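You operate a simulated robot arm through the tools that you are given. There is no shell and no other tool. Be economical: measure what you need, move in short steps, check, and stop when the job is done.

You are at the controls of a simulated two-armed robot. One attempt, no reset.

TASK
Hold the wear plate still and brush a patch of grease on it from the grease tin.
Fine: fill the chalked square; use the oil brush and stand it back; seat the tin lid on the tin again. Set down upright: oil brush. A coat counts when it lies all over at full strength: go over it till it gets no stronger.
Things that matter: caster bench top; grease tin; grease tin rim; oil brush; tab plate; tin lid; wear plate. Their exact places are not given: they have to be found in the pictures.

The check looks at the end state, three seconds after you hand in, the way a careful person would. Anything else that was tipped, shoved, dropped, spilled or broken makes it a failure. Lids that push on must go on centred and level and be pressed home; caps that screw on are set level and turned clockwise until they are tight.

THE ROBOT
Two 6-joint arms with two-finger parallel grippers on one trunk, on a base that drives. Base frame: it is fixed to the floor where the robot stands at the start and does not move with it; the origin is under the middle of the robot, x ahead of it, y to its left, z up. Readings come in m, rad, newtons and seconds.
The left shoulder is at the start at [0.06, 0.187, 1.197], the right one opposite. With the tool pointing down near the work surface each hand reaches from about 0.22 to 0.62 m from the robot's upright axis, wherever it stands, measured 20 degrees to its own side. Places, roughly: caster bench top [0.7, -0.3, 0.9]; grease tin rim [0.5, 0.1, 1]; oil brush (5x3x15 cm) [0.6, -0.1, 0.9]; tin lid (9x9x5 cm) [0.5, 0.1, 1]. Payload 1.57 kg a hand.
The TCP of each hand is the grasp point between the finger pads, 0.03 m short of the fingertips. In the tool frame z runs along the fingers and y along their closing line. The gripper opens to 0.11 m. The fingers are 0.024 m wide and 0.012 m thick; the gripper's body (0.048 by 0.112 m) begins 0.078 m behind the TCP.
Orientation is that of the tool frame in the base frame, as [roll, pitch, yaw] about the fixed x, y, z axes, in that order (R = Rz(yaw) Ry(pitch) Rx(roll)). With the fingers straight down and closing along the base's y, the tool's x points along the base's -x, its y along +y and its z along -z.

THE INTERFACE
- The arms move only by the tool servo_tool. It takes "left_plan", "right_plan" or both (then of equal length, played together; a hand with none holds still); each is a list of rows, each a list of 7 numbers: the turn, a rotation vector about the tool's x, y, z in rad, then the shift along the tool's x, y, z in m, then the gripper command, from -1 (fully open) to 1 (shut), values between in proportion. In form: [[wx, wy, wz, x, y, z, claw], ...]. A call has 1 to 20 rows; each row is the pose to reach, as a shift and turn from the pose commanded when the call began, along the tool's axes at that moment. Each row takes 0.2 s and may step no farther than 0.05 m and 0.15 rad from the row before; otherwise, or with a gripper value out of range, the whole call is refused. A pose out of reach is approached as far as the arm can. The call stops where the force on the tool passes 90 N (or 10 N more than at its start, if that is more) or the arm is blocked; 0.2 s more then pass. The fingers move at their own pace (about 0.153 m/s each) and stop on an object; they squeeze with about 23 N. The grip force told is the motor's: it shows also when the fingers shut on nothing. Time passes only in rows, and 0.2 s behind the last, so rows that repeat a pose let the fingers close. The reply holds the time, the measured pose of the TCP, the force on the tool along the base axes, the opening and the grip force, in the units named above and with some noise, with the torque about the TCP (base axes, N m) and any sound that the robot's microphone picked up.
- Cameras (640 x 400 px; columns grow to the right, rows downward): "scene" is now at [-0.0007, 0.0187, 1.7439]; the picture's right is [0.23, -0.97, 0.00], its down [-0.71, -0.17, -0.68] and it looks along [0.67, 0.16, -0.73] (base axes); focal length 253 px, centre (320, 200). "left" rides on the left gripper at [0.07, -0.016, -0.141] in its tool frame; the picture's right is [0.23, 0.97, 0.00], its down [-0.86, 0.20, -0.48] and it looks along [-0.47, 0.11, 0.88] (tool axes); focal length 222 px, centre (320, 200). "right" rides on the right gripper at [0.07, 0.016, -0.141] in its tool frame; the picture's right is [-0.23, 0.97, 0.00], its down [-0.86, -0.20, -0.48] and it looks along [-0.47, -0.11, 0.88] (tool axes); focal length 222 px, centre (320, 200).
- get_image(camera): a new picture of that camera. No time passes.
- raise_lower(by): slides the trunk up (or, below 0, down) by that many m; the arms and the scene camera ride with it, the base frame stays. It gives what a move gives, with no picture.
- base_move(legs): drives the robot by 1 to 6 legs, each [ahead, left, turn to the left] in m, m and rad, along the robot's own axes; the way and the turn of a leg run together, so that a leg with both is an arc; at most 1.5 m and 3.142 rad a leg. The arms and the cameras ride along, it lands a little off, and it stops where it bumps. It gives what a move gives.
- aim_head(pan, tilt): turns the head with the scene camera to pan (to the left, within 1.501 rad either way) and tilt (down, from -0.506 to 1.204), counted from straight ahead of the robot. It gives what a move gives.
- measure_at(camera, pixels): for up to 12 pixels [column, row] of the newest picture of that camera ("zoom" is the newest enlarged one), the place [x, y, z] in the base frame of the surface seen there, good to about 0.002 m, but the place of the scene camera against the robot may be out by one fixed shift of up to 0.018 m in any direction. No time passes.
- enlarge(camera, box): a new picture of the part [left, top, right, bottom] of that camera's present view, enlarged. No time passes.
- close_job(): hands the job in; it is judged then, once.

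Keep the steps short. Do not move on a guess: measure, check each grasp and each placing, and mend mistakes. In all there are 80 turns and 58 pictures (those below and enlarged ones count). Leave the grippers open and the arms clear of the work at the hand-in unless told otherwise, and finish with a single line.

The tools are called by a JSON object that holds its "api" and its "payload". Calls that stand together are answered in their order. servo_tool: Moves the arms, as the interface text tells. Its arguments: {"type":"object","properties":{"left_plan":{"type":"array"},"right_plan":{"type":"array"}},"required":[]} The other tools are called the same way: raise_lower (by) slides the trunk up or down; base_move (legs) drives the base; aim_head (pan, tilt) turns the head that bears the scene camera; get_image (camera) takes a picture; measure_at (camera, pixels) gives the place of the surface under pixels of a picture; enlarge (camera, box) takes an enlarged picture of a part of a camera's view; close_job () hands the job in.

At the start:

```text
time: 0.0
left_tcp_pos: [0.3312, 0.2363, 1.4445]
left_tool_rot: [-3.141, 0.0, 3.141]
left_ft_force: [-0.1, -0.3, 0.1]
left_wrist_torque: [0.0, 0.0, -0.01]
left_opening: 0.1099
left_finger_force: 0.0
right_tcp_pos: [0.4012, -0.0712, 1.3568]
right_tool_rot: [3.141, 0.0, -3.141]
right_ft_force: [-0.1, -0.4, 0.7]
right_wrist_torque: [-0.03, -0.01, 0.04]
right_opening: 0.11
right_finger_force: 0.2
trunk travel left (down, up): [-0.825, 0.165]
robot x, y, heading: [-0.0034, 0.0013, -0.001]
head pan, tilt: [0.234, 0.817]
```

scene: 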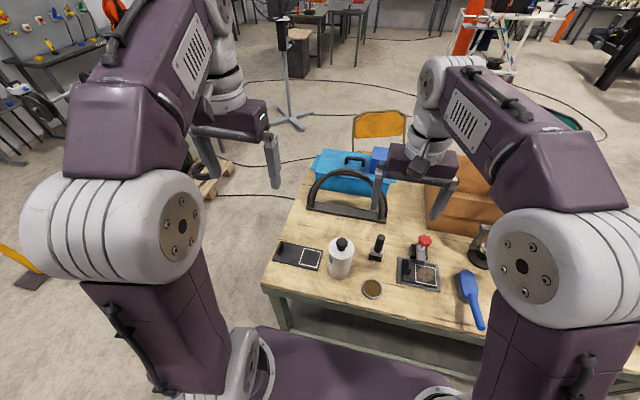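
right: 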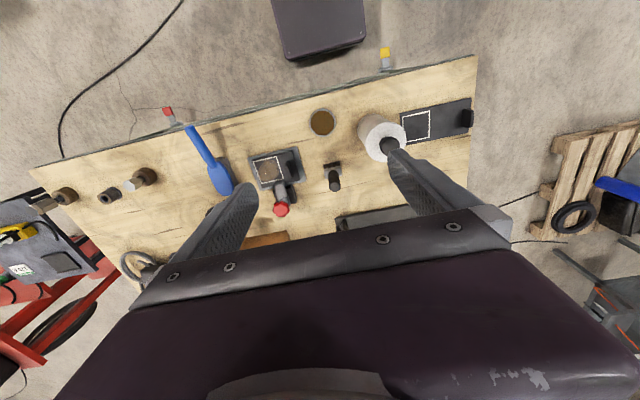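
left: 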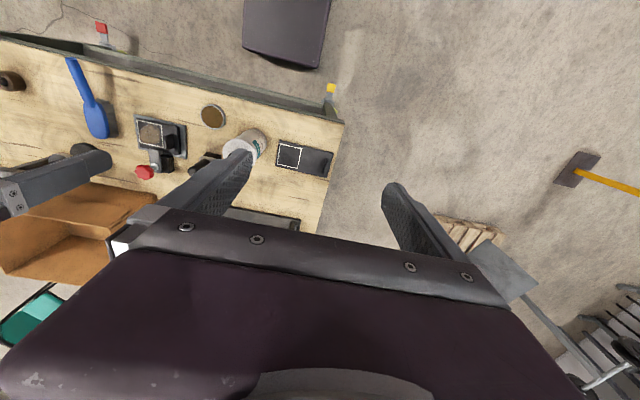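

I see a bench with two plates bearing chalked squares, a bottle, a small brush-like thing, a tin and other items. I'll take enlarged views to tell them apart.

{"api": "enlarge", "payload": {"camera": "scene", "box": [260, 220, 400, 308]}}

{"api": "enlarge", "payload": {"camera": "scene", "box": [360, 215, 500, 303]}}

{"api": "enlarge", "payload": {"camera": "right", "box": [220, 80, 480, 242]}}

```text
4.55 times, centred on (330, 264) of scene
```

zoom: 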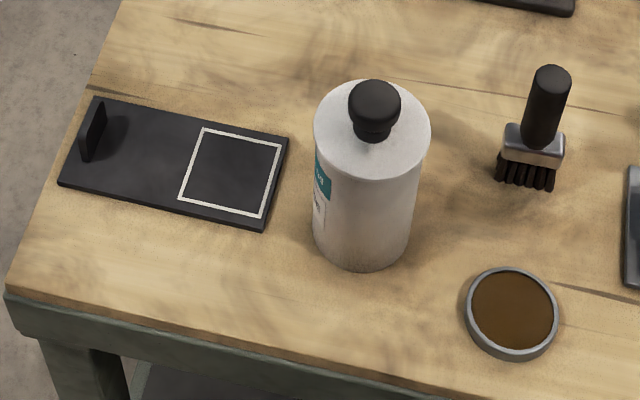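

```text
4.55 times, centred on (430, 259) of scene
```

zoom: 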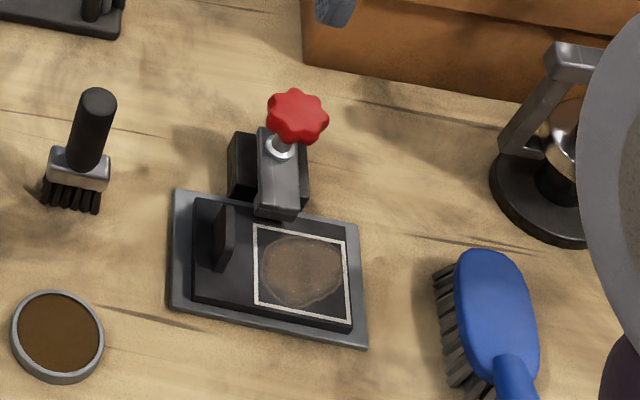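

```text
2.46 times, centred on (350, 161) of right
```

zoom: 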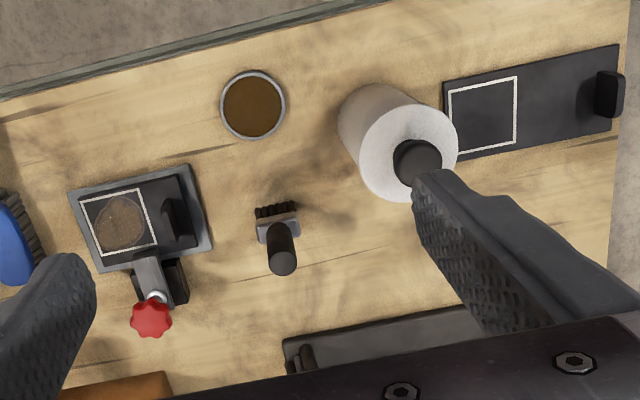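

The white can with a black knob looks like the lidded tin; the two plates must be told apart. I enlarge the plates from the wrist cameras.

{"api": "enlarge", "payload": {"camera": "left", "box": [200, 90, 350, 184]}}

{"api": "enlarge", "payload": {"camera": "right", "box": [235, 130, 335, 192]}}

{"api": "enlarge", "payload": {"camera": "scene", "box": [260, 220, 400, 308]}}

{"api": "measure_at", "payload": {"camera": "scene", "pixels": [[342, 241], [335, 245], [350, 248], [378, 240], [377, 255], [372, 289], [311, 258], [282, 249], [300, 280], [424, 275], [404, 270], [386, 278]]}}

```text
4.26 times, centred on (275, 137) of left
```

zoom: 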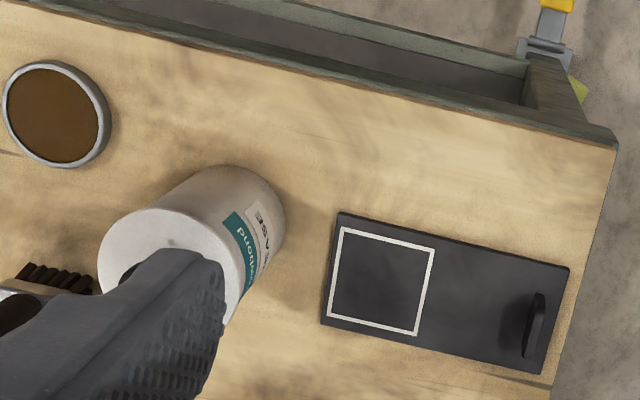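

```text
6.40 times, centred on (285, 161) of right
```

zoom: 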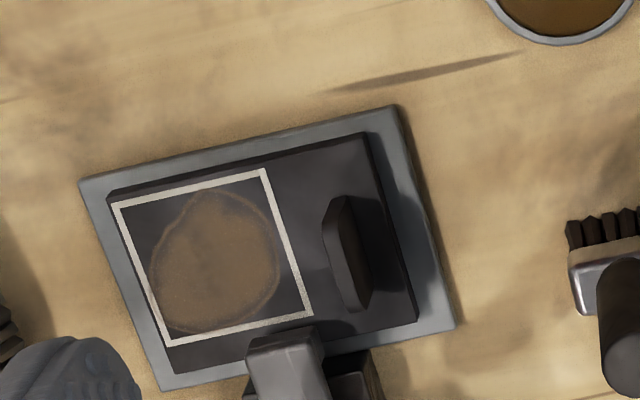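

```text
4.55 times, centred on (330, 264) of scene
```

zoom: 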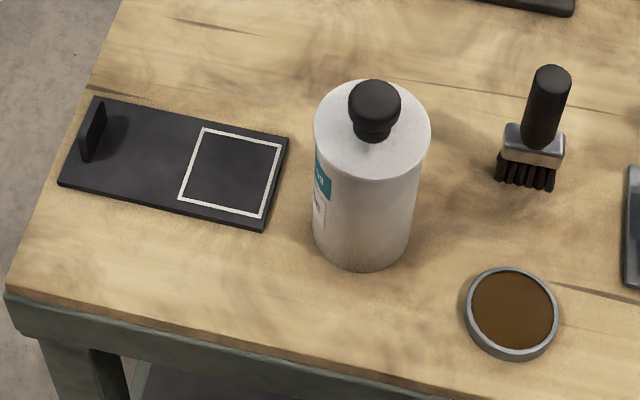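

```text
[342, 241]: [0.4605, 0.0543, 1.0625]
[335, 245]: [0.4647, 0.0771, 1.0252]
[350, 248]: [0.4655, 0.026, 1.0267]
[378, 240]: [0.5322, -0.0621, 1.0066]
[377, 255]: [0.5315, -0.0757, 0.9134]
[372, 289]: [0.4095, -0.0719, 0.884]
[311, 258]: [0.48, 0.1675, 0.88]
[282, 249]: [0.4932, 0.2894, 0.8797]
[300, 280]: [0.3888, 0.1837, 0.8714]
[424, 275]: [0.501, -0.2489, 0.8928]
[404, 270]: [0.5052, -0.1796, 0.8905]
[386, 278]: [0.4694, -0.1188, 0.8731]
```

I judge the loose clean plate (left, with upright tab) to be the wear plate, and the white can to be the grease tin (its label says grease). I lower both hands to see closely with the wrist cameras, staying above 1.2 m.

{"api": "servo_tool", "payload": {"left_plan": [[0, 0, 0, 0, 0, 0.045, -1], [0, 0, 0, 0, 0, 0.09, -1], [0, 0, 0, 0, 0, 0.135, -1], [0, 0, 0, 0, 0, 0.18, -1], [0, 0, 0, 0, 0, 0.22, -1]], "right_plan": [[0, 0, 0, 0.02, 0, 0.03, -1], [0, 0, 0, 0.04, 0, 0.06, -1], [0, 0, 0, 0.06, 0, 0.09, -1], [0, 0, 0, 0.08, 0, 0.12, -1], [0, 0, 0, 0.09, 0, 0.13, -1]]}}

{"api": "get_image", "payload": {"camera": "left"}}

{"api": "get_image", "payload": {"camera": "right"}}

```text
time: 1.2
left_tcp_pos: [0.3292, 0.2358, 1.2257]
left_tool_rot: [-3.142, 0.001, 3.14]
left_ft_force: [0.3, 0.1, 0.0]
left_wrist_torque: [0.0, 0.04, 0.0]
left_opening: 0.1102
left_finger_force: 0.0
right_tcp_pos: [0.3087, -0.0711, 1.2286]
right_tool_rot: [3.141, -0.001, 3.141]
right_ft_force: [0.3, 0.4, 0.0]
right_wrist_torque: [-0.01, 0.01, -0.01]
right_opening: 0.1098
right_finger_force: 0.1
trunk travel left (down, up): [-0.825, 0.165]
robot x, y, heading: [0.0016, -0.0018, -0.001]
head pan, tilt: [0.234, 0.817]
```

```text
48 pictures are left
```

left: 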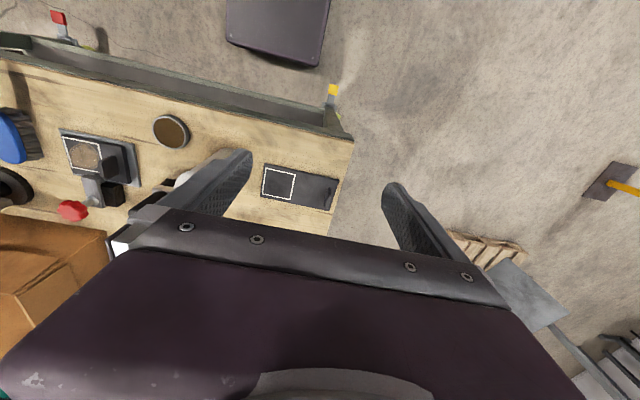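

```text
47 pictures are left
```

right: 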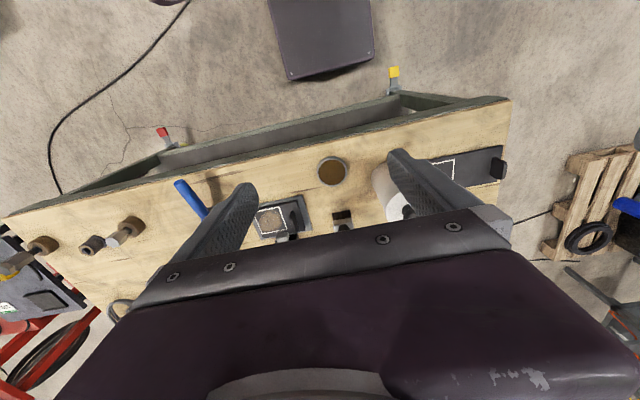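

I measure common points (brown dish, plate corners) with wrist cameras to find the scene camera's shift.

{"api": "measure_at", "payload": {"camera": "left", "pixels": [[171, 131], [266, 164], [339, 179], [328, 210], [279, 184], [335, 190]]}}

{"api": "measure_at", "payload": {"camera": "right", "pixels": [[333, 170], [385, 185], [502, 148], [425, 161], [342, 215]]}}

{"api": "get_image", "payload": {"camera": "scene"}}

```text
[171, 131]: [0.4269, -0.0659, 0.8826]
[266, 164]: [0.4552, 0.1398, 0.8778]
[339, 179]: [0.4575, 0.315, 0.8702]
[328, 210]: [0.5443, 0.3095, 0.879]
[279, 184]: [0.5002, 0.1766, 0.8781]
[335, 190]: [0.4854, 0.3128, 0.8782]
```

```text
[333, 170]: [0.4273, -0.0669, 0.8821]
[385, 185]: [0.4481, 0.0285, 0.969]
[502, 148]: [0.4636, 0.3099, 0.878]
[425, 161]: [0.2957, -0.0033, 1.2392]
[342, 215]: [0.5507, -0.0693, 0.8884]
```

```text
46 pictures are left
```

scene: 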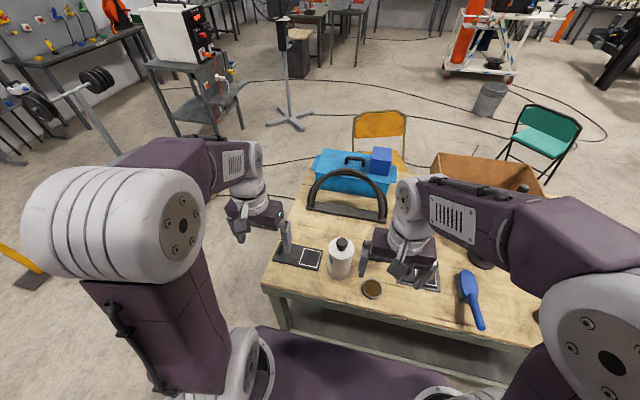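

Scene camera correction is about (+0.0175, +0.006, −0.002). I zoom on the tin and measure knob, lid edge and brush.

{"api": "enlarge", "payload": {"camera": "scene", "box": [310, 225, 370, 285]}}

{"api": "measure_at", "payload": {"camera": "scene", "pixels": [[372, 289], [342, 243], [342, 240], [330, 248], [353, 248], [340, 256], [340, 268], [340, 277]]}}

```text
6.67 times, centred on (340, 255) of scene
```

zoom: 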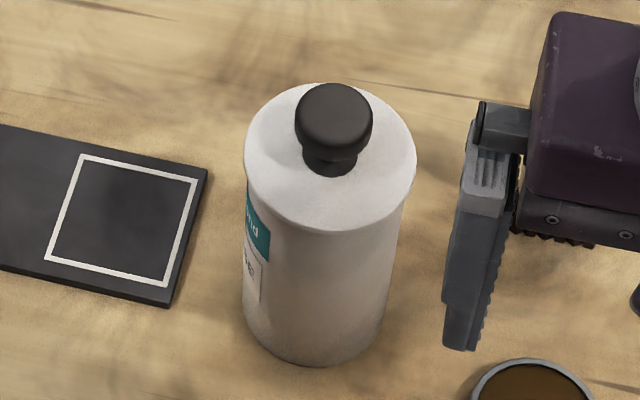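

```text
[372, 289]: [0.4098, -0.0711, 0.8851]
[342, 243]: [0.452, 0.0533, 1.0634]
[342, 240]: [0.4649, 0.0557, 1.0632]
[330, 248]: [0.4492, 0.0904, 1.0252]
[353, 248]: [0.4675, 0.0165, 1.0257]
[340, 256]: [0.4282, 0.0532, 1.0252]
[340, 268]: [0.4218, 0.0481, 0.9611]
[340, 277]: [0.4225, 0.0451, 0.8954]
```

{"api": "measure_at", "payload": {"camera": "zoom", "pixels": [[250, 165], [411, 165], [300, 92], [330, 224], [334, 110], [300, 115], [369, 115], [334, 90], [330, 170], [260, 195], [400, 195], [345, 145]]}}

```text
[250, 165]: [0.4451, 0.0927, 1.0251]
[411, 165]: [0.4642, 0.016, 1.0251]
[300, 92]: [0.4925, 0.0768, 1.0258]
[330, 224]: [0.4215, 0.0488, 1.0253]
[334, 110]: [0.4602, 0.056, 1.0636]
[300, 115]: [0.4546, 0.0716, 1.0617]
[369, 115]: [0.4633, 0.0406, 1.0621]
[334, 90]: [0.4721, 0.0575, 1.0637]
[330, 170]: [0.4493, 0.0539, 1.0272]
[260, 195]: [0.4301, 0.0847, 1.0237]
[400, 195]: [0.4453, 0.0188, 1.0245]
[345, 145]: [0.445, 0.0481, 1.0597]
```

Tin lid centre ≈ (0.4775, 0.0615) corrected, knob top ≈ 1.062, lid top ≈ 1.023. I move the right hand aside and bring the left hand above the knob at 1.15 m to check.

{"api": "servo_tool", "payload": {"left_plan": [[0, 0, 0, 0, 0, 0, -1], [0, 0, 0, 0, 0, 0, -1], [0, 0, 0, -0.025, -0.029, 0.0126, -1], [0, 0, 0, -0.05, -0.058, 0.025, -1], [0, 0, 0, -0.074, -0.087, 0.038, -1], [0, 0, 0, -0.1, -0.116, 0.05, -1], [0, 0, 0, -0.125, -0.145, 0.063, -1], [0, 0, 0, -0.148, -0.174, 0.0757, -1]], "right_plan": [[0, 0, 0, 0, -0.045, 0, -1], [0, 0, 0, 0, -0.09, 0, -1], [0, 0, 0, 0, -0.135, 0, -1], [0, 0, 0, 0, -0.18, 0, -1], [0, 0, 0, 0, -0.19, 0, -1], [0, 0, 0, 0, -0.19, 0, -1], [0, 0, 0, 0, -0.19, 0, -1], [0, 0, 0, 0, -0.19, 0, -1]]}}

{"api": "get_image", "payload": {"camera": "left"}}

{"api": "get_image", "payload": {"camera": "scene"}}

```text
time: 3.0
left_tcp_pos: [0.4766, 0.0625, 1.1481]
left_tool_rot: [3.139, 0.001, -3.141]
left_ft_force: [0.1, -1.5, 0.1]
left_wrist_torque: [0.01, -0.01, -0.02]
left_opening: 0.1098
left_finger_force: 0.1
right_tcp_pos: [0.31, -0.2612, 1.2285]
right_tool_rot: [3.141, 0.0, 3.142]
right_ft_force: [0.0, -0.2, 0.1]
right_wrist_torque: [0.0, 0.02, 0.02]
right_opening: 0.11
right_finger_force: 0.1
trunk travel left (down, up): [-0.825, 0.165]
robot x, y, heading: [0.0016, -0.0041, -0.002]
head pan, tilt: [0.234, 0.817]
```

```text
44 pictures are left
```

left: 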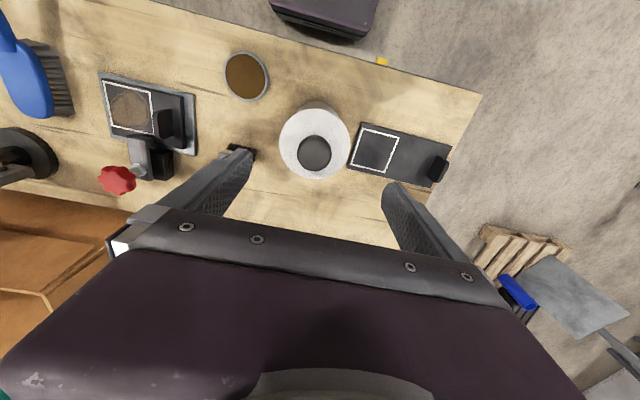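

```text
43 pictures are left
```

scene: 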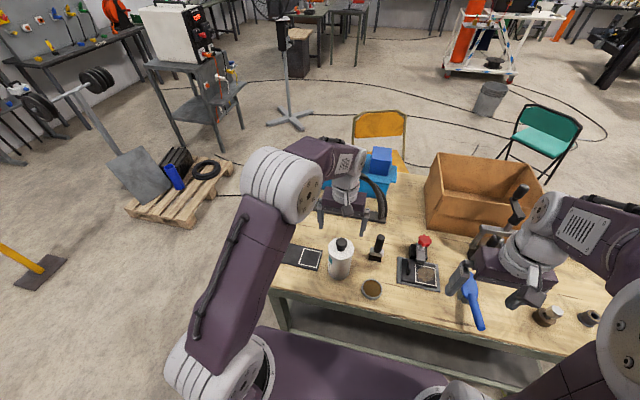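

The wrist camera sees the knob at (315,153). I measure it with the wrist camera.

{"api": "measure_at", "payload": {"camera": "left", "pixels": [[315, 153], [302, 154], [329, 154], [315, 142], [315, 165], [283, 143], [347, 143], [315, 112], [300, 173], [326, 175], [232, 160], [265, 190]]}}

{"api": "measure_at", "payload": {"camera": "scene", "pixels": [[372, 289], [320, 235], [340, 235], [360, 235], [360, 245], [310, 240], [340, 237], [378, 238], [375, 225]]}}

```text
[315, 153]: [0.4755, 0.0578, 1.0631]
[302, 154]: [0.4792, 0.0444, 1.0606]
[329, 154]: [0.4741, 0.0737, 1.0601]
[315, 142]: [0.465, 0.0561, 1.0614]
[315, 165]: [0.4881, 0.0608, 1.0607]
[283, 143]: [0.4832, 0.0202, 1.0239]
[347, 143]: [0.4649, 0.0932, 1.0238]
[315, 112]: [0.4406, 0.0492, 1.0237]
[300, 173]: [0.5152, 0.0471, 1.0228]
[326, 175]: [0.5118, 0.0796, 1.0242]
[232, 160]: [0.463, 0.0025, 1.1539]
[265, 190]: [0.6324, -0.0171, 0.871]
```

```text
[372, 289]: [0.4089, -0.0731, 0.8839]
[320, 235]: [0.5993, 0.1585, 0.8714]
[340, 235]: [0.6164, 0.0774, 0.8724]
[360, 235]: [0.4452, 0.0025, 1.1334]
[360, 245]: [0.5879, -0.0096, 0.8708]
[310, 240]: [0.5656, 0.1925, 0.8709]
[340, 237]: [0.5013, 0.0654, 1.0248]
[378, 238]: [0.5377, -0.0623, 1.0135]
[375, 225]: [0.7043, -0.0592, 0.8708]
```

Knob centre ≈ (0.4765, 0.059), lid top 1.024, knob top 1.062. I descend to TCP 1.058 and close on the knob.

{"api": "servo_tool", "payload": {"left_plan": [[0, 0, 0, 0, -0.0035, 0.03, -1], [0, 0, 0, 0, -0.0035, 0.06, -1], [0, 0, 0, 0, -0.0035, 0.08, -1], [0, 0, 0, 0, -0.0035, 0.0895, -1], [0, 0, 0, 0, -0.0035, 0.0895, -0.2], [0, 0, 0, 0, -0.0035, 0.0895, 0.6], [0, 0, 0, 0, -0.0035, 0.0895, 1], [0, 0, 0, 0, -0.0035, 0.0895, 1], [0, 0, 0, 0, -0.0035, 0.0895, 1]]}}

```text
time: 5.0
left_tcp_pos: [0.4774, 0.0604, 1.0605]
left_tool_rot: [-3.141, 0.0, 3.141]
left_ft_force: [0.0, 0.9, 0.1]
left_wrist_torque: [0.02, -0.03, 0.01]
left_opening: 0.0368
left_finger_force: 22.5
right_tcp_pos: [0.3095, -0.2614, 1.2279]
right_tool_rot: [-3.141, -0.001, 3.141]
right_ft_force: [-0.2, 0.1, 0.4]
right_wrist_torque: [-0.02, 0.0, -0.02]
right_opening: 0.1098
right_finger_force: 0.1
trunk travel left (down, up): [-0.825, 0.165]
robot x, y, heading: [-0.0008, 0.0015, -0.004]
head pan, tilt: [0.234, 0.817]
```

Gripped (opening 0.037, 22.5 N). I lift a little to see whether the lid comes off.

{"api": "servo_tool", "payload": {"left_plan": [[0, 0, 0, 0, 0, -0.004, 1], [0, 0, 0, 0, 0, -0.008, 1], [0, 0, 0, 0, 0, -0.012, 1], [0, 0, 0, 0, 0, -0.016, 1], [0, 0, 0, 0, 0, -0.02, 1], [0, 0, 0, 0, 0, -0.02, 1]]}}

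{"api": "enlarge", "payload": {"camera": "scene", "box": [300, 215, 380, 295]}}

```text
time: 6.4
left_tcp_pos: [0.4784, 0.0602, 1.0816]
left_tool_rot: [-3.14, 0.0, 3.141]
left_ft_force: [0.1, -0.2, -0.7]
left_wrist_torque: [0.04, 0.01, 0.06]
left_opening: 0.0366
left_finger_force: 23.0
right_tcp_pos: [0.3097, -0.2608, 1.2276]
right_tool_rot: [-3.141, 0.001, 3.141]
right_ft_force: [0.4, 0.6, 0.0]
right_wrist_torque: [-0.01, 0.03, -0.03]
right_opening: 0.1098
right_finger_force: 0.1
trunk travel left (down, up): [-0.825, 0.165]
robot x, y, heading: [-0.0005, 0.0029, 0.0]
head pan, tilt: [0.234, 0.817]
```

```text
5.00 times, centred on (340, 255) of scene
```

zoom: 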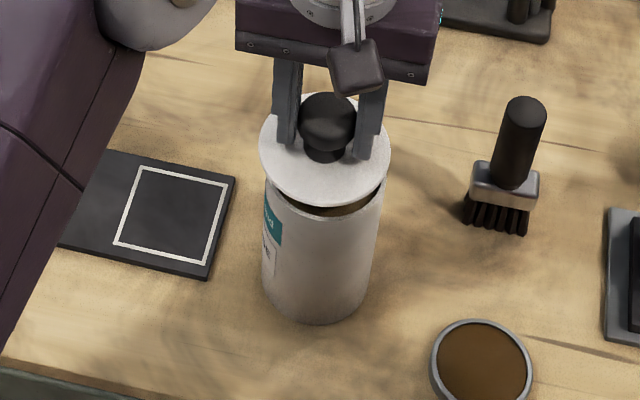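

The lid is off and the tin stayed put. I carry the lid up and over to the bare bench behind the tin at (0.59, 0.075), down to just above contact.

{"api": "servo_tool", "payload": {"left_plan": [[0, 0, 0, 0, 0, -0.04, 1], [0, 0, 0, -0.02, 0, -0.05, 1], [0, 0, 0, -0.055, 0.007, -0.05, 1], [0, 0, 0, -0.09, 0.012, -0.05, 1], [0, 0, 0, -0.112, 0.015, -0.045, 1], [0, 0, 0, -0.112, 0.015, -0.01, 1], [0, 0, 0, -0.112, 0.015, 0.03, 1], [0, 0, 0, -0.112, 0.015, 0.07, 1], [0, 0, 0, -0.112, 0.015, 0.11, 1], [0, 0, 0, -0.112, 0.015, 0.135, 1], [0, 0, 0, -0.112, 0.015, 0.145, 1]]}}

{"api": "enlarge", "payload": {"camera": "scene", "box": [300, 185, 400, 265]}}

```text
time: 8.8
left_tcp_pos: [0.5762, 0.0772, 0.938]
left_tool_rot: [3.14, 0.0, 3.14]
left_ft_force: [-0.1, 0.0, 0.0]
left_wrist_torque: [-0.02, -0.01, 0.01]
left_opening: 0.0366
left_finger_force: 23.2
left hand out of reach, approached as far as the arm can: row 5, 9, 10, 11
right_tcp_pos: [0.31, -0.2608, 1.2267]
right_tool_rot: [-3.141, 0.001, -3.14]
right_ft_force: [0.6, 0.5, 0.2]
right_wrist_torque: [0.0, -0.02, 0.0]
right_opening: 0.1101
right_finger_force: 0.0
trunk travel left (down, up): [-0.825, 0.165]
robot x, y, heading: [0.0011, 0.0042, -0.0]
head pan, tilt: [0.234, 0.817]
```

```text
5.00 times, centred on (350, 225) of scene
```

zoom: 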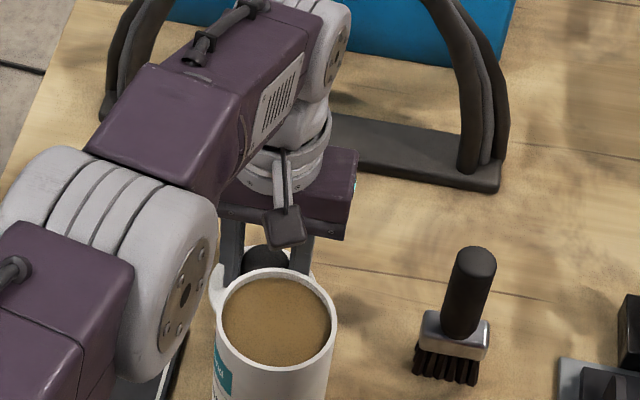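

The lid hangs ~2 cm above the bench at x 0.576 (reach limit), clear of the tin. I lower it in small steps until touch.

{"api": "servo_tool", "payload": {"left_plan": [[0, 0, 0, 0.016, 0, 0.004, 1], [0, 0, 0, 0.018, 0, 0.008, 1], [0, 0, 0, 0.018, 0, 0.012, 1], [0, 0, 0, 0.018, 0, 0.015, 1], [0, 0, 0, 0.018, 0, 0.017, 1]]}}

```text
time: 10.0
left_tcp_pos: [0.5581, 0.075, 0.922]
left_tool_rot: [3.14, -0.001, -3.141]
left_ft_force: [0.6, 0.2, -0.4]
left_wrist_torque: [-0.02, 0.02, 0.0]
left_opening: 0.0367
left_finger_force: 23.5
right_tcp_pos: [0.3093, -0.261, 1.2285]
right_tool_rot: [-3.142, -0.001, 3.14]
right_ft_force: [-0.1, -0.6, 0.4]
right_wrist_torque: [0.04, -0.01, -0.01]
right_opening: 0.1098
right_finger_force: 0.1
trunk travel left (down, up): [-0.825, 0.165]
robot x, y, heading: [0.0018, 0.0014, -0.001]
head pan, tilt: [0.234, 0.817]
```

The lid came back to x 0.558, too near the tin; I move it forward to 0.572 and continue down gently.

{"api": "servo_tool", "payload": {"left_plan": [[0, 0, 0, -0.007, 0, 0, 1], [0, 0, 0, -0.015, 0, 0, 1], [0, 0, 0, -0.015, 0, 0.002, 1], [0, 0, 0, -0.015, 0, 0.004, 1], [0, 0, 0, -0.015, 0, 0.006, 1]]}}

{"api": "enlarge", "payload": {"camera": "scene", "box": [310, 205, 380, 285]}}

{"api": "enlarge", "payload": {"camera": "left", "box": [200, 60, 440, 210]}}

```text
time: 11.2
left_tcp_pos: [0.5714, 0.0776, 0.9161]
left_tool_rot: [3.141, 0.004, -3.141]
left_ft_force: [0.8, -0.3, 7.6]
left_wrist_torque: [-0.01, 0.14, -0.04]
left_opening: 0.0369
left_finger_force: 23.2
right_tcp_pos: [0.3085, -0.2601, 1.2281]
right_tool_rot: [-3.141, 0.001, 3.141]
right_ft_force: [-0.1, 0.3, 0.4]
right_wrist_torque: [0.0, -0.05, -0.03]
right_opening: 0.1099
right_finger_force: 0.0
trunk travel left (down, up): [-0.825, 0.165]
robot x, y, heading: [-0.0002, -0.0017, -0.003]
head pan, tilt: [0.234, 0.817]
```

```text
5.00 times, centred on (345, 245) of scene
```

zoom: 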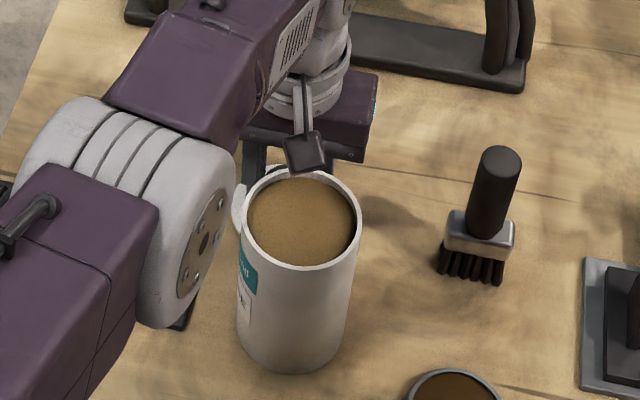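

```text
2.67 times, centred on (320, 135) of left
```

zoom: 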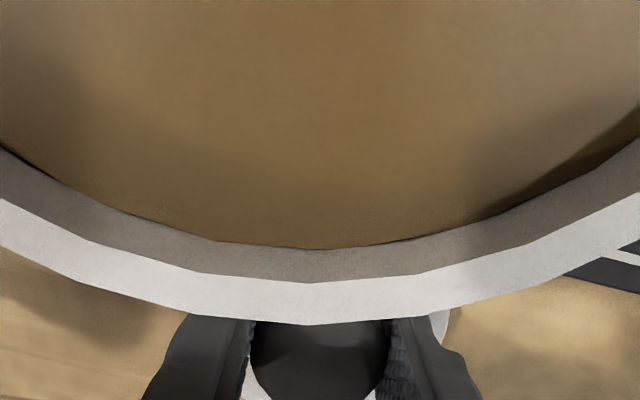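

Contact at 7.6 N, lid rests on the bench. I release and rise straight up.

{"api": "servo_tool", "payload": {"left_plan": [[0, 0, 0, 0, 0, 0, -0.2], [0, 0, 0, 0, 0, 0, -0.2], [0, 0, 0, 0, 0, -0.01, -0.2], [0, 0, 0, 0, 0, -0.05, -0.3], [0, 0, 0, 0, 0, -0.1, -0.5], [0, 0, 0, 0, 0, -0.15, -1], [0, 0, 0, 0, 0, -0.2, -1], [0, 0, 0, 0.01, 0, -0.25, -1]]}}

{"api": "get_image", "payload": {"camera": "left"}}

```text
refused: row 8 steps farther than a row can; nothing moved
```

```text
38 pictures are left
```

left: 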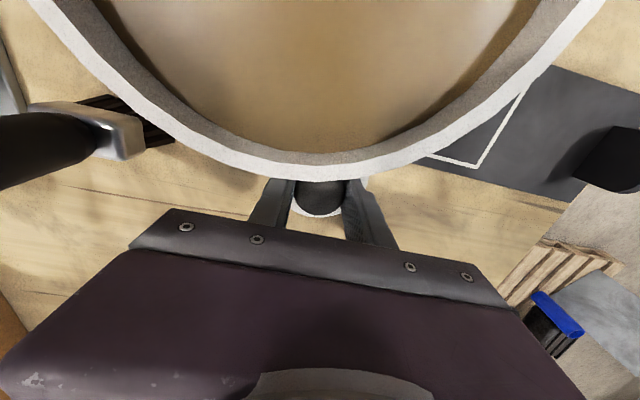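

Refused because the last step was slightly too large; I repeat with a smaller last step.

{"api": "servo_tool", "payload": {"left_plan": [[0, 0, 0, 0, 0, 0, -0.2], [0, 0, 0, 0, 0, 0, -0.2], [0, 0, 0, 0, 0, -0.01, -0.2], [0, 0, 0, 0, 0, -0.05, -0.3], [0, 0, 0, 0, 0, -0.1, -0.5], [0, 0, 0, 0, 0, -0.148, -1], [0, 0, 0, 0, 0, -0.195, -1], [0, 0, 0, 0.0, 0, -0.24, -1]]}}

{"api": "get_image", "payload": {"camera": "left"}}

```text
time: 13.0
left_tcp_pos: [0.5726, 0.078, 1.1577]
left_tool_rot: [-3.141, 0.0, -3.141]
left_ft_force: [0.0, -0.1, -0.2]
left_wrist_torque: [0.03, -0.02, -0.01]
left_opening: 0.1102
left_finger_force: 0.1
right_tcp_pos: [0.3084, -0.2614, 1.2283]
right_tool_rot: [3.141, 0.0, 3.141]
right_ft_force: [0.4, -0.3, -0.8]
right_wrist_torque: [0.0, -0.01, 0.0]
right_opening: 0.11
right_finger_force: 0.2
trunk travel left (down, up): [-0.825, 0.165]
robot x, y, heading: [0.0037, 0.001, 0.002]
head pan, tilt: [0.234, 0.817]
```

```text
37 pictures are left
```

left: 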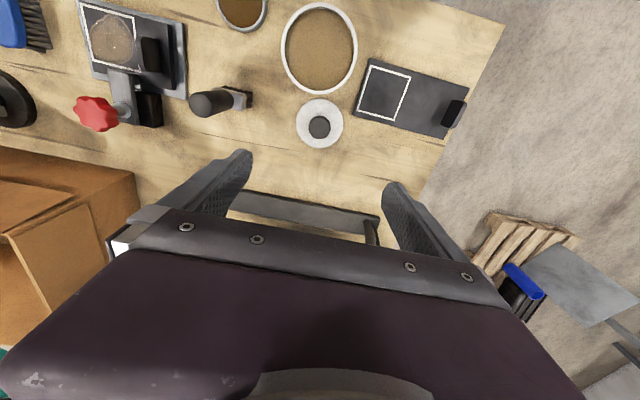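

Lid stands on the bench. I measure tin rim, grease, lid, brush, and plate from this view.

{"api": "measure_at", "payload": {"camera": "left", "pixels": [[283, 49], [355, 49], [319, 92], [319, 6], [319, 50], [335, 65], [318, 126], [305, 126], [343, 130], [208, 103], [196, 104], [240, 98]]}}

{"api": "measure_at", "payload": {"camera": "left", "pixels": [[371, 62], [467, 89], [440, 137], [357, 107], [374, 66], [408, 76], [398, 121], [360, 112], [455, 102], [447, 125], [457, 111], [384, 92]]}}

{"api": "enlarge", "payload": {"camera": "left", "box": [340, 40, 500, 140]}}

{"api": "enlarge", "payload": {"camera": "left", "box": [180, 60, 280, 122]}}

```text
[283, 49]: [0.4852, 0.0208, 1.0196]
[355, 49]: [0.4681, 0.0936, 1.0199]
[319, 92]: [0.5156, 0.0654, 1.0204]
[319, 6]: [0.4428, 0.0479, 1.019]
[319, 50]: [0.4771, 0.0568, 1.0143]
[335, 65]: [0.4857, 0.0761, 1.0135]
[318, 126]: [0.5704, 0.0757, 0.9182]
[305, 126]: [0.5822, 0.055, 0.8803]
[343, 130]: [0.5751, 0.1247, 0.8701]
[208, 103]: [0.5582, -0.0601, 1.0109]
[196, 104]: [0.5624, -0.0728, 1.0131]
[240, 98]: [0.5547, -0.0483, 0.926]
```

```text
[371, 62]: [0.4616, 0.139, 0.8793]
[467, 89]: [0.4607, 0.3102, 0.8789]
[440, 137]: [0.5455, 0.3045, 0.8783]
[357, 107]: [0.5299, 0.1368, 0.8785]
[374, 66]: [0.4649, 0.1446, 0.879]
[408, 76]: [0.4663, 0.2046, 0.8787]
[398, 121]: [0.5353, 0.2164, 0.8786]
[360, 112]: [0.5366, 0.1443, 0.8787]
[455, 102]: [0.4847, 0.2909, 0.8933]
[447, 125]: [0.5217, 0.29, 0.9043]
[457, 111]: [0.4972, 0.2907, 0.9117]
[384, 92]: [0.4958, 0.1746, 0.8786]
```

```text
4.00 times, centred on (420, 90) of left
```

zoom: 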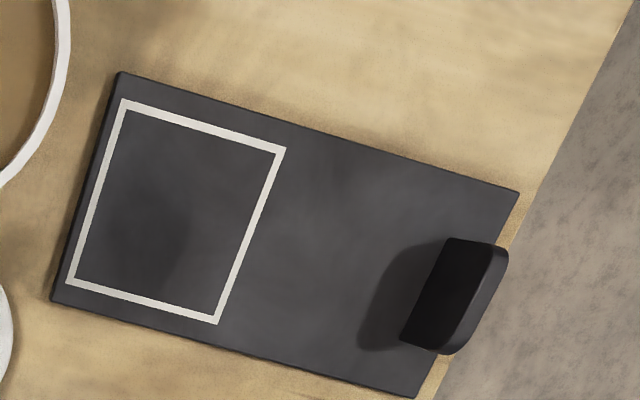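

```text
6.40 times, centred on (230, 91) of left
```

zoom: 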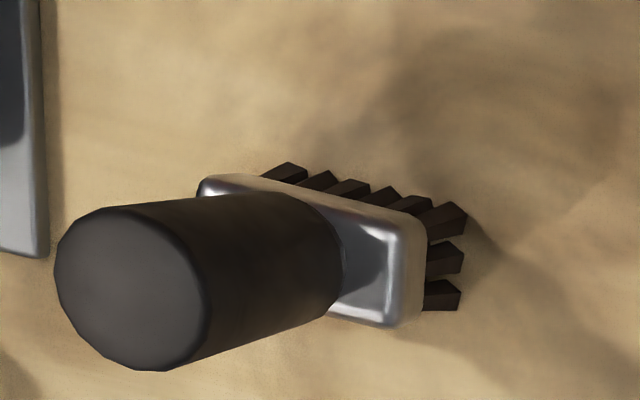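

{"api": "measure_at", "payload": {"camera": "zoom", "pixels": [[130, 290], [65, 270], [200, 305], [135, 215], [130, 362], [205, 185], [420, 215], [385, 322], [340, 250], [300, 200]]}}

{"api": "measure_at", "payload": {"camera": "left", "pixels": [[370.8, 65.8], [410.7, 77.2], [393.7, 120.5], [357.3, 110.3], [370.3, 58.7], [468.7, 88.3], [443.3, 138.7], [353.7, 114.7], [452, 101], [466, 103], [441, 126], [454, 127]]}}

```text
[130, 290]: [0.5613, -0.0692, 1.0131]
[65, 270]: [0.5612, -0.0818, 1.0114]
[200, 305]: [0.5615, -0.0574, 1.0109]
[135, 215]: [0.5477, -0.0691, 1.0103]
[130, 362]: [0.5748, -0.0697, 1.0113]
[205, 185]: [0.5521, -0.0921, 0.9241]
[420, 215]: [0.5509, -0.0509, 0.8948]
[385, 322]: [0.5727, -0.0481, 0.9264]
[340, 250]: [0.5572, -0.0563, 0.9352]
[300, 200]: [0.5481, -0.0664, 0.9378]
```

```text
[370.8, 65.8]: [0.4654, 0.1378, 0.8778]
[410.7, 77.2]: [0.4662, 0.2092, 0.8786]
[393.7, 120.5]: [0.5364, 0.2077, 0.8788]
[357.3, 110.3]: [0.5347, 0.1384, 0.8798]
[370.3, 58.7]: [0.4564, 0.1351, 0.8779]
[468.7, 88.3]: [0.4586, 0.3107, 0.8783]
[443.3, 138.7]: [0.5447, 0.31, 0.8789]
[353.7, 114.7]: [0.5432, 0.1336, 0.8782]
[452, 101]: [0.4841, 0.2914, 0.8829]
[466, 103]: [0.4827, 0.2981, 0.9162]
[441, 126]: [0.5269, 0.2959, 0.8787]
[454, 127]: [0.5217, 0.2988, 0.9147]
```

Plate: x 0.457–0.544, y 0.135–0.310, top 0.8785; square centre (0.5005, 0.173), side 0.07; tab at (0.504, 0.295), 9 mm thick, top 0.916. Brush handle centre (0.561, −0.0695), Ø 26 mm, top 1.012. The right hand cannot reach the square from here, so I drive the base 0.19 m left (hands are high and clear).

{"api": "base_move", "payload": {"legs": [[0, 0.19, 0]]}}

{"api": "get_image", "payload": {"camera": "scene"}}

```text
time: 14.5
left_tcp_pos: [0.5733, 0.2622, 1.1547]
left_tool_rot: [3.139, -0.001, -3.138]
left_ft_force: [0.2, -0.5, -0.9]
left_wrist_torque: [0.03, 0.0, -0.01]
left_opening: 0.1102
left_finger_force: 0.0
right_tcp_pos: [0.3087, -0.0767, 1.2265]
right_tool_rot: [3.139, -0.001, -3.138]
right_ft_force: [0.4, -1.3, -0.3]
right_wrist_torque: [0.02, -0.01, -0.02]
right_opening: 0.1099
right_finger_force: 0.1
trunk travel left (down, up): [-0.825, 0.165]
robot x, y, heading: [-0.0029, 0.188, 0.007]
head pan, tilt: [0.234, 0.817]
```

```text
34 pictures are left
```

scene: 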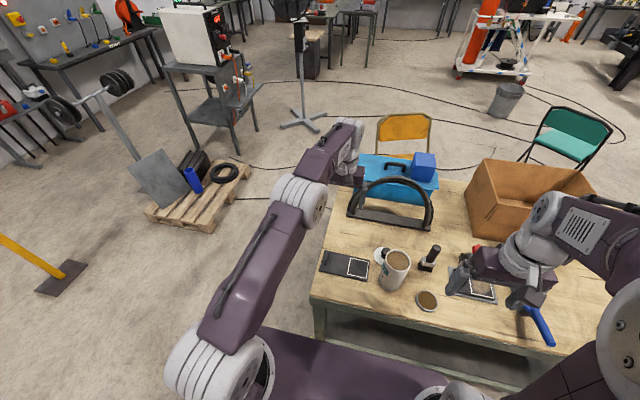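

Now the left hand goes above the tab (0.504, 0.295), and the right hand swings to above the brush with its yaw turned 90° (closing along x), both still high.

{"api": "servo_tool", "payload": {"left_plan": [[0, 0, 0, 0.012, 0.006, 0, -1], [0, 0, 0, 0.024, 0.012, 0, -1], [0, 0, 0, 0.036, 0.018, 0, -1], [0, 0, 0, 0.048, 0.024, 0, -1], [0, 0, 0, 0.06, 0.03, 0, -1], [0, 0, 0, 0.069, 0.033, 0.02, -1], [0, 0, 0, 0.069, 0.033, 0.05, -1], [0, 0, 0, 0.069, 0.033, 0.08, -1], [0, 0, 0, 0.069, 0.033, 0.11, -1], [0, 0, 0, 0.069, 0.033, 0.14, -1], [0, 0, 0, 0.069, 0.033, 0.155, -1]], "right_plan": [[0, 0, -0.143, -0.023, 0, 0, -1], [0, 0, -0.286, -0.046, 0, 0, -1], [0, 0, -0.428, -0.069, 0, 0, -1], [0, 0, -0.571, -0.092, 0, 0, -1], [0, 0, -0.714, -0.115, 0, 0, -1], [0, 0, -0.857, -0.138, 0, 0, -1], [0, 0, -1.0, -0.161, 0.002, 0.02, -1], [0, 0, -1.142, -0.184, 0.004, 0.04, -1], [0, 0, -1.285, -0.207, 0.006, 0.06, -1], [0, 0, -1.428, -0.23, 0.007, 0.08, -1], [0, 0, -1.571, -0.252, 0.007, 0.105, -1]]}}

{"api": "get_image", "payload": {"camera": "right"}}

{"api": "get_image", "payload": {"camera": "left"}}

```text
time: 16.9
left_tcp_pos: [0.5065, 0.2986, 0.9988]
left_tool_rot: [3.141, -0.001, -3.14]
left_ft_force: [-0.2, -0.2, 0.2]
left_wrist_torque: [0.02, 0.02, 0.0]
left_opening: 0.11
left_finger_force: 0.1
right_tcp_pos: [0.5637, -0.0683, 1.1209]
right_tool_rot: [3.141, 0.0, -1.566]
right_ft_force: [-0.3, 0.0, 0.7]
right_wrist_torque: [0.01, -0.01, 0.0]
right_opening: 0.1102
right_finger_force: 0.0
trunk travel left (down, up): [-0.825, 0.165]
robot x, y, heading: [-0.002, 0.1891, -0.003]
head pan, tilt: [0.234, 0.817]
```

```text
33 pictures are left
```

right: 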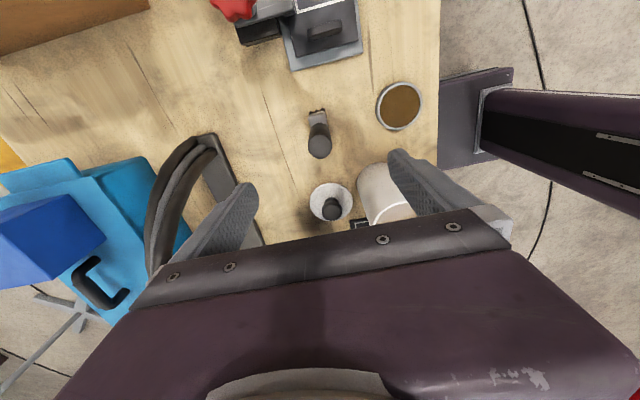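

```text
32 pictures are left
```

left: 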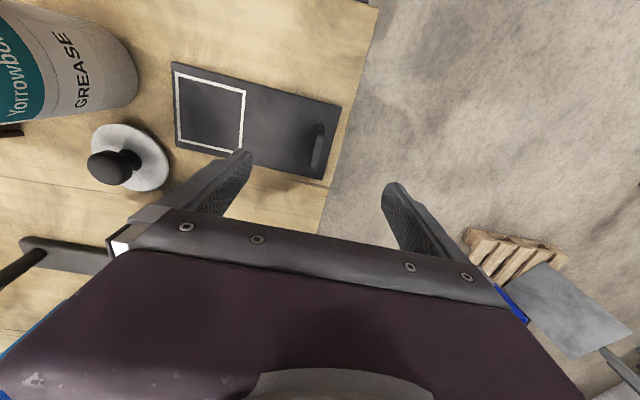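

GREASE on the can is confirmed. I measure handle and frame from the right camera and the tab from the left.

{"api": "measure_at", "payload": {"camera": "right", "pixels": [[319, 147], [310, 145], [329, 143], [319, 156], [319, 133], [230, 175], [200, 145], [170, 190], [317, 113]]}}

{"api": "measure_at", "payload": {"camera": "left", "pixels": [[322, 124], [315, 137], [320, 140], [318, 166], [312, 160], [335, 105], [118, 166]]}}

```text
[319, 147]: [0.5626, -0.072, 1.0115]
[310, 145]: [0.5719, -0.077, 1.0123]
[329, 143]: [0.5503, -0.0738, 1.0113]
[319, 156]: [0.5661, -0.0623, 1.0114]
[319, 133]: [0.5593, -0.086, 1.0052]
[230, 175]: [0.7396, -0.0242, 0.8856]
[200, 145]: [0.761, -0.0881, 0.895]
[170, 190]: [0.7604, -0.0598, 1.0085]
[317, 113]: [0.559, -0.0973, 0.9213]
```

```text
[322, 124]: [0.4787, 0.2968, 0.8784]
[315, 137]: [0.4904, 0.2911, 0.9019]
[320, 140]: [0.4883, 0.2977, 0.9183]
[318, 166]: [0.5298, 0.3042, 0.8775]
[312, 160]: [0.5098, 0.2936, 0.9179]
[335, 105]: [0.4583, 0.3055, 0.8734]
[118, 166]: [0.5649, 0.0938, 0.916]
```

Right: shift by (−2.5, −2.5) mm, descend to 0.975 and close on the handle. Left: shift (−3, −3) mm, descend to 0.914 and close on the tab.

{"api": "servo_tool", "payload": {"left_plan": [[0, 0, 0, 0.003, -0.003, 0.02, -1], [0, 0, 0, 0.003, -0.003, 0.04, -1], [0, 0, 0, 0.003, -0.003, 0.06, -1], [0, 0, 0, 0.003, -0.003, 0.075, -1], [0, 0, 0, 0.003, -0.003, 0.083, -1], [0, 0, 0, 0.003, -0.003, 0.083, -0.3], [0, 0, 0, 0.003, -0.003, 0.083, 0.3], [0, 0, 0, 0.003, -0.003, 0.083, 0.7], [0, 0, 0, 0.003, -0.003, 0.083, 1], [0, 0, 0, 0.003, -0.003, 0.083, 1], [0, 0, 0, 0.003, -0.003, 0.083, 1]], "right_plan": [[0, 0, 0, 0.0025, 0.0025, 0.03, -1], [0, 0, 0, 0.0025, 0.0025, 0.06, -1], [0, 0, 0, 0.0025, 0.0025, 0.09, -1], [0, 0, 0, 0.0025, 0.0025, 0.12, -1], [0, 0, 0, 0.0025, 0.0025, 0.14, -1], [0, 0, 0, 0.0025, 0.0025, 0.146, -1], [0, 0, 0, 0.0025, 0.0025, 0.146, -0.3], [0, 0, 0, 0.0025, 0.0025, 0.146, 0.3], [0, 0, 0, 0.0025, 0.0025, 0.146, 1], [0, 0, 0, 0.0025, 0.0025, 0.146, 1], [0, 0, 0, 0.0025, 0.0025, 0.146, 1]]}}

{"api": "get_image", "payload": {"camera": "scene"}}

{"api": "enlarge", "payload": {"camera": "left", "box": [140, 20, 380, 220]}}

```text
time: 19.3
left_tcp_pos: [0.5007, 0.2932, 0.9166]
left_tool_rot: [3.141, 0.0, 3.141]
left_ft_force: [-1.1, -0.2, 1.0]
left_wrist_torque: [-0.07, -0.04, -0.47]
left_opening: 0.0078
left_finger_force: 22.6
right_tcp_pos: [0.5603, -0.067, 0.9775]
right_tool_rot: [3.14, 0.003, -1.568]
right_ft_force: [0.0, 0.0, 0.1]
right_wrist_torque: [-0.02, -0.01, 0.02]
right_opening: 0.0272
right_finger_force: 23.2
trunk travel left (down, up): [-0.825, 0.165]
robot x, y, heading: [-0.0024, 0.1874, 0.001]
head pan, tilt: [0.234, 0.817]
```

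```text
31 pictures are left
```

scene: 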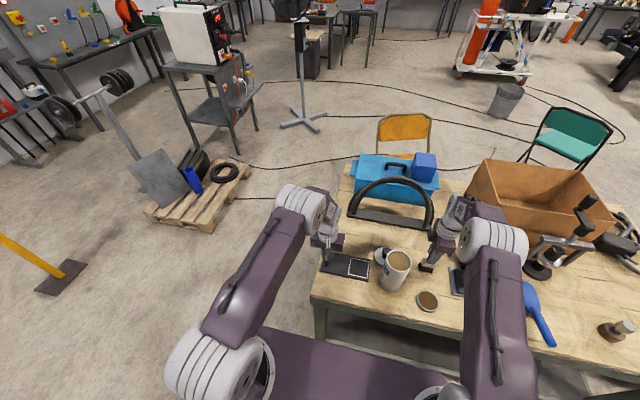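

```text
2.00 times, centred on (260, 120) of left
```

zoom: 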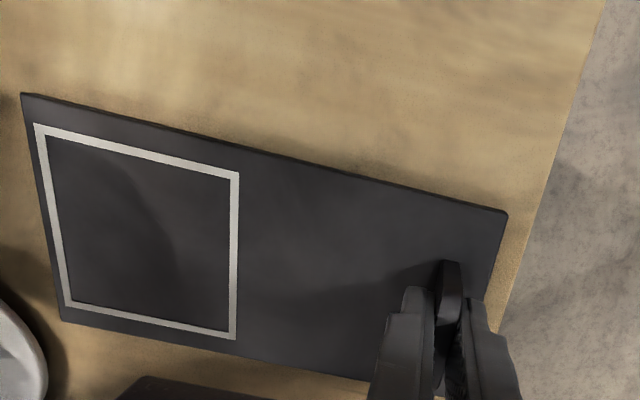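

Both grips are good (tab 8 mm, handle 27 mm). I lift the brush to 1.165 and carry it over the tin centre (0.478, 0.057).

{"api": "servo_tool", "payload": {"right_plan": [[0, 0, 0, 0, 0, -0.01, 1], [0, 0, 0, 0, 0, -0.05, 1], [0, 0, 0, 0, 0, -0.1, 1], [0, 0, 0, 0, 0, -0.145, 1], [0, 0, 0, 0, 0, -0.19, 1], [0, 0, 0, -0.03, 0.02, -0.19, 1], [0, 0, 0, -0.06, 0.04, -0.19, 1], [0, 0, 0, -0.09, 0.06, -0.19, 1], [0, 0, 0, -0.125, 0.0825, -0.19, 1], [0, 0, 0, -0.125, 0.0825, -0.19, 1]]}}

{"api": "enlarge", "payload": {"camera": "scene", "box": [350, 200, 450, 300]}}

{"api": "get_image", "payload": {"camera": "right"}}

```text
time: 21.5
left_tcp_pos: [0.5016, 0.2955, 0.9184]
left_tool_rot: [3.14, 0.001, -3.138]
left_ft_force: [-1.6, 0.5, 0.6]
left_wrist_torque: [0.21, 0.24, -0.2]
left_opening: 0.0078
left_finger_force: 22.8
right_tcp_pos: [0.4738, 0.0549, 1.1671]
right_tool_rot: [-3.141, 0.0, -1.568]
right_ft_force: [1.2, -0.6, -0.9]
right_wrist_torque: [0.01, -0.01, -0.01]
right_opening: 0.0277
right_finger_force: 22.7
trunk travel left (down, up): [-0.825, 0.165]
robot x, y, heading: [0.0006, 0.1864, 0.002]
head pan, tilt: [0.234, 0.817]
```

```text
4.00 times, centred on (400, 250) of scene
```

zoom: 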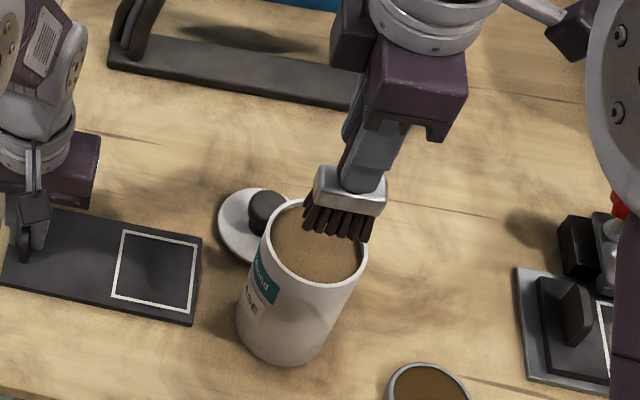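

```text
28 pictures are left
```

right: 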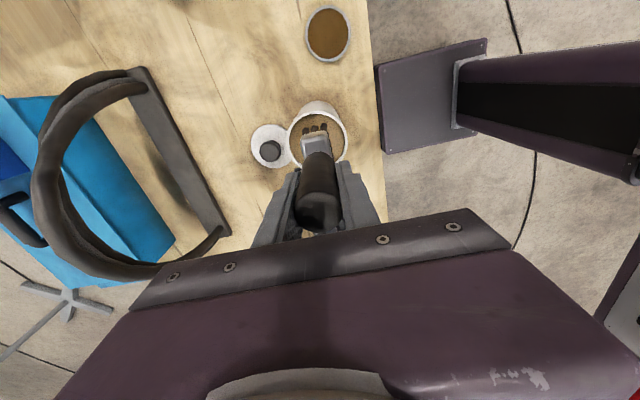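

Brush is over the tin. I nudge by (+3, +2) mm and dip the bristles about 6 mm below the grease level (TCP 1.113), dwell, and rise again.

{"api": "servo_tool", "payload": {"right_plan": [[0, 0, 0, -0.002, -0.003, 0.02, 1], [0, 0, 0, -0.002, -0.003, 0.04, 1], [0, 0, 0, -0.002, -0.003, 0.05, 1], [0, 0, 0, -0.002, -0.003, 0.055, 1], [0, 0, 0, -0.002, -0.003, 0.055, 1], [0, 0, 0, -0.002, -0.003, 0.055, 1]]}}

{"api": "enlarge", "payload": {"camera": "scene", "box": [365, 210, 435, 280]}}

```text
time: 22.9
left_tcp_pos: [0.5008, 0.2962, 0.9172]
left_tool_rot: [-3.141, -0.001, -3.14]
left_ft_force: [-1.1, -0.6, 0.1]
left_wrist_torque: [0.48, 0.11, -0.05]
left_opening: 0.0082
left_finger_force: 23.0
right_tcp_pos: [0.4774, 0.0578, 1.1145]
right_tool_rot: [-3.139, -0.001, -1.568]
right_ft_force: [1.5, 0.9, 20.4]
right_wrist_torque: [-0.08, -0.11, 0.0]
right_opening: 0.0274
right_finger_force: 22.9
trunk travel left (down, up): [-0.825, 0.165]
robot x, y, heading: [-0.0011, 0.19, -0.003]
head pan, tilt: [0.234, 0.817]
```

```text
5.71 times, centred on (400, 245) of scene
```

zoom: 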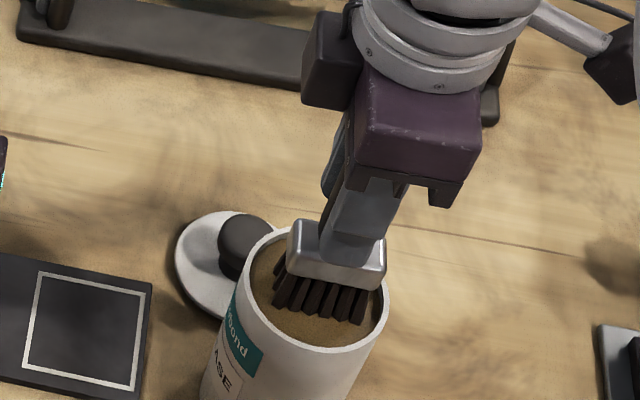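

The bristles press on the grease with 20 N — loaded. I lift, traverse to above the square at (0.483, 0.163), and come down to just above the plate.

{"api": "servo_tool", "payload": {"right_plan": [[0, 0, 0, 0, 0, -0.015, 1], [0, 0, 0, 0, 0, -0.055, 1], [0, 0, 0, -0.035, -0.002, -0.055, 1], [0, 0, 0, -0.07, -0.004, -0.055, 1], [0, 0, 0, -0.105, -0.005, -0.055, 1], [0, 0, 0, -0.106, -0.0055, -0.015, 1], [0, 0, 0, -0.106, -0.0055, 0.03, 1], [0, 0, 0, -0.106, -0.0055, 0.07, 1], [0, 0, 0, -0.106, -0.0055, 0.1, 1], [0, 0, 0, -0.106, -0.0055, 0.12, 1]]}}

{"api": "enlarge", "payload": {"camera": "scene", "box": [320, 215, 400, 295]}}

{"api": "get_image", "payload": {"camera": "right"}}

```text
time: 25.1
left_tcp_pos: [0.5019, 0.2944, 0.9185]
left_tool_rot: [-3.14, 0.001, -3.14]
left_ft_force: [-1.0, -0.3, -0.5]
left_wrist_torque: [0.26, -0.03, -0.07]
left_opening: 0.008
left_finger_force: 22.9
right_tcp_pos: [0.4836, 0.1622, 0.9885]
right_tool_rot: [3.141, 0.001, -1.569]
right_ft_force: [0.1, 0.3, -0.8]
right_wrist_torque: [0.01, 0.0, 0.01]
right_opening: 0.0274
right_finger_force: 23.2
trunk travel left (down, up): [-0.825, 0.165]
robot x, y, heading: [-0.0011, 0.1886, 0.001]
head pan, tilt: [0.234, 0.817]
```

```text
5.00 times, centred on (360, 255) of scene
```

zoom: 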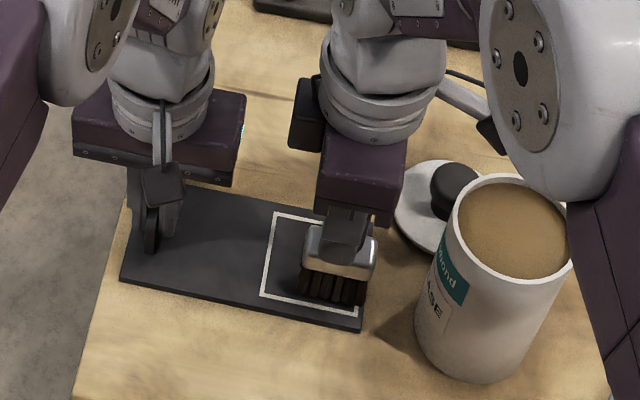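

```text
25 pictures are left
```

right: 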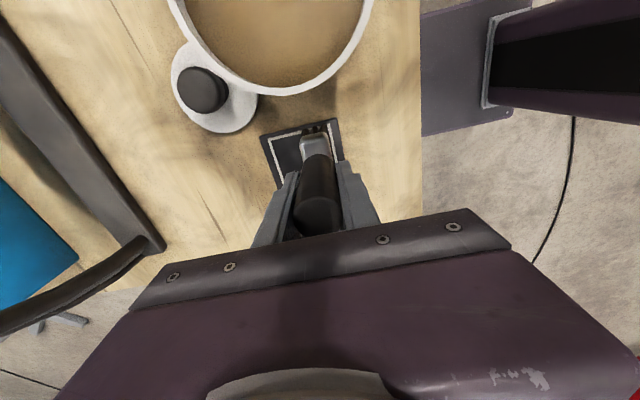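

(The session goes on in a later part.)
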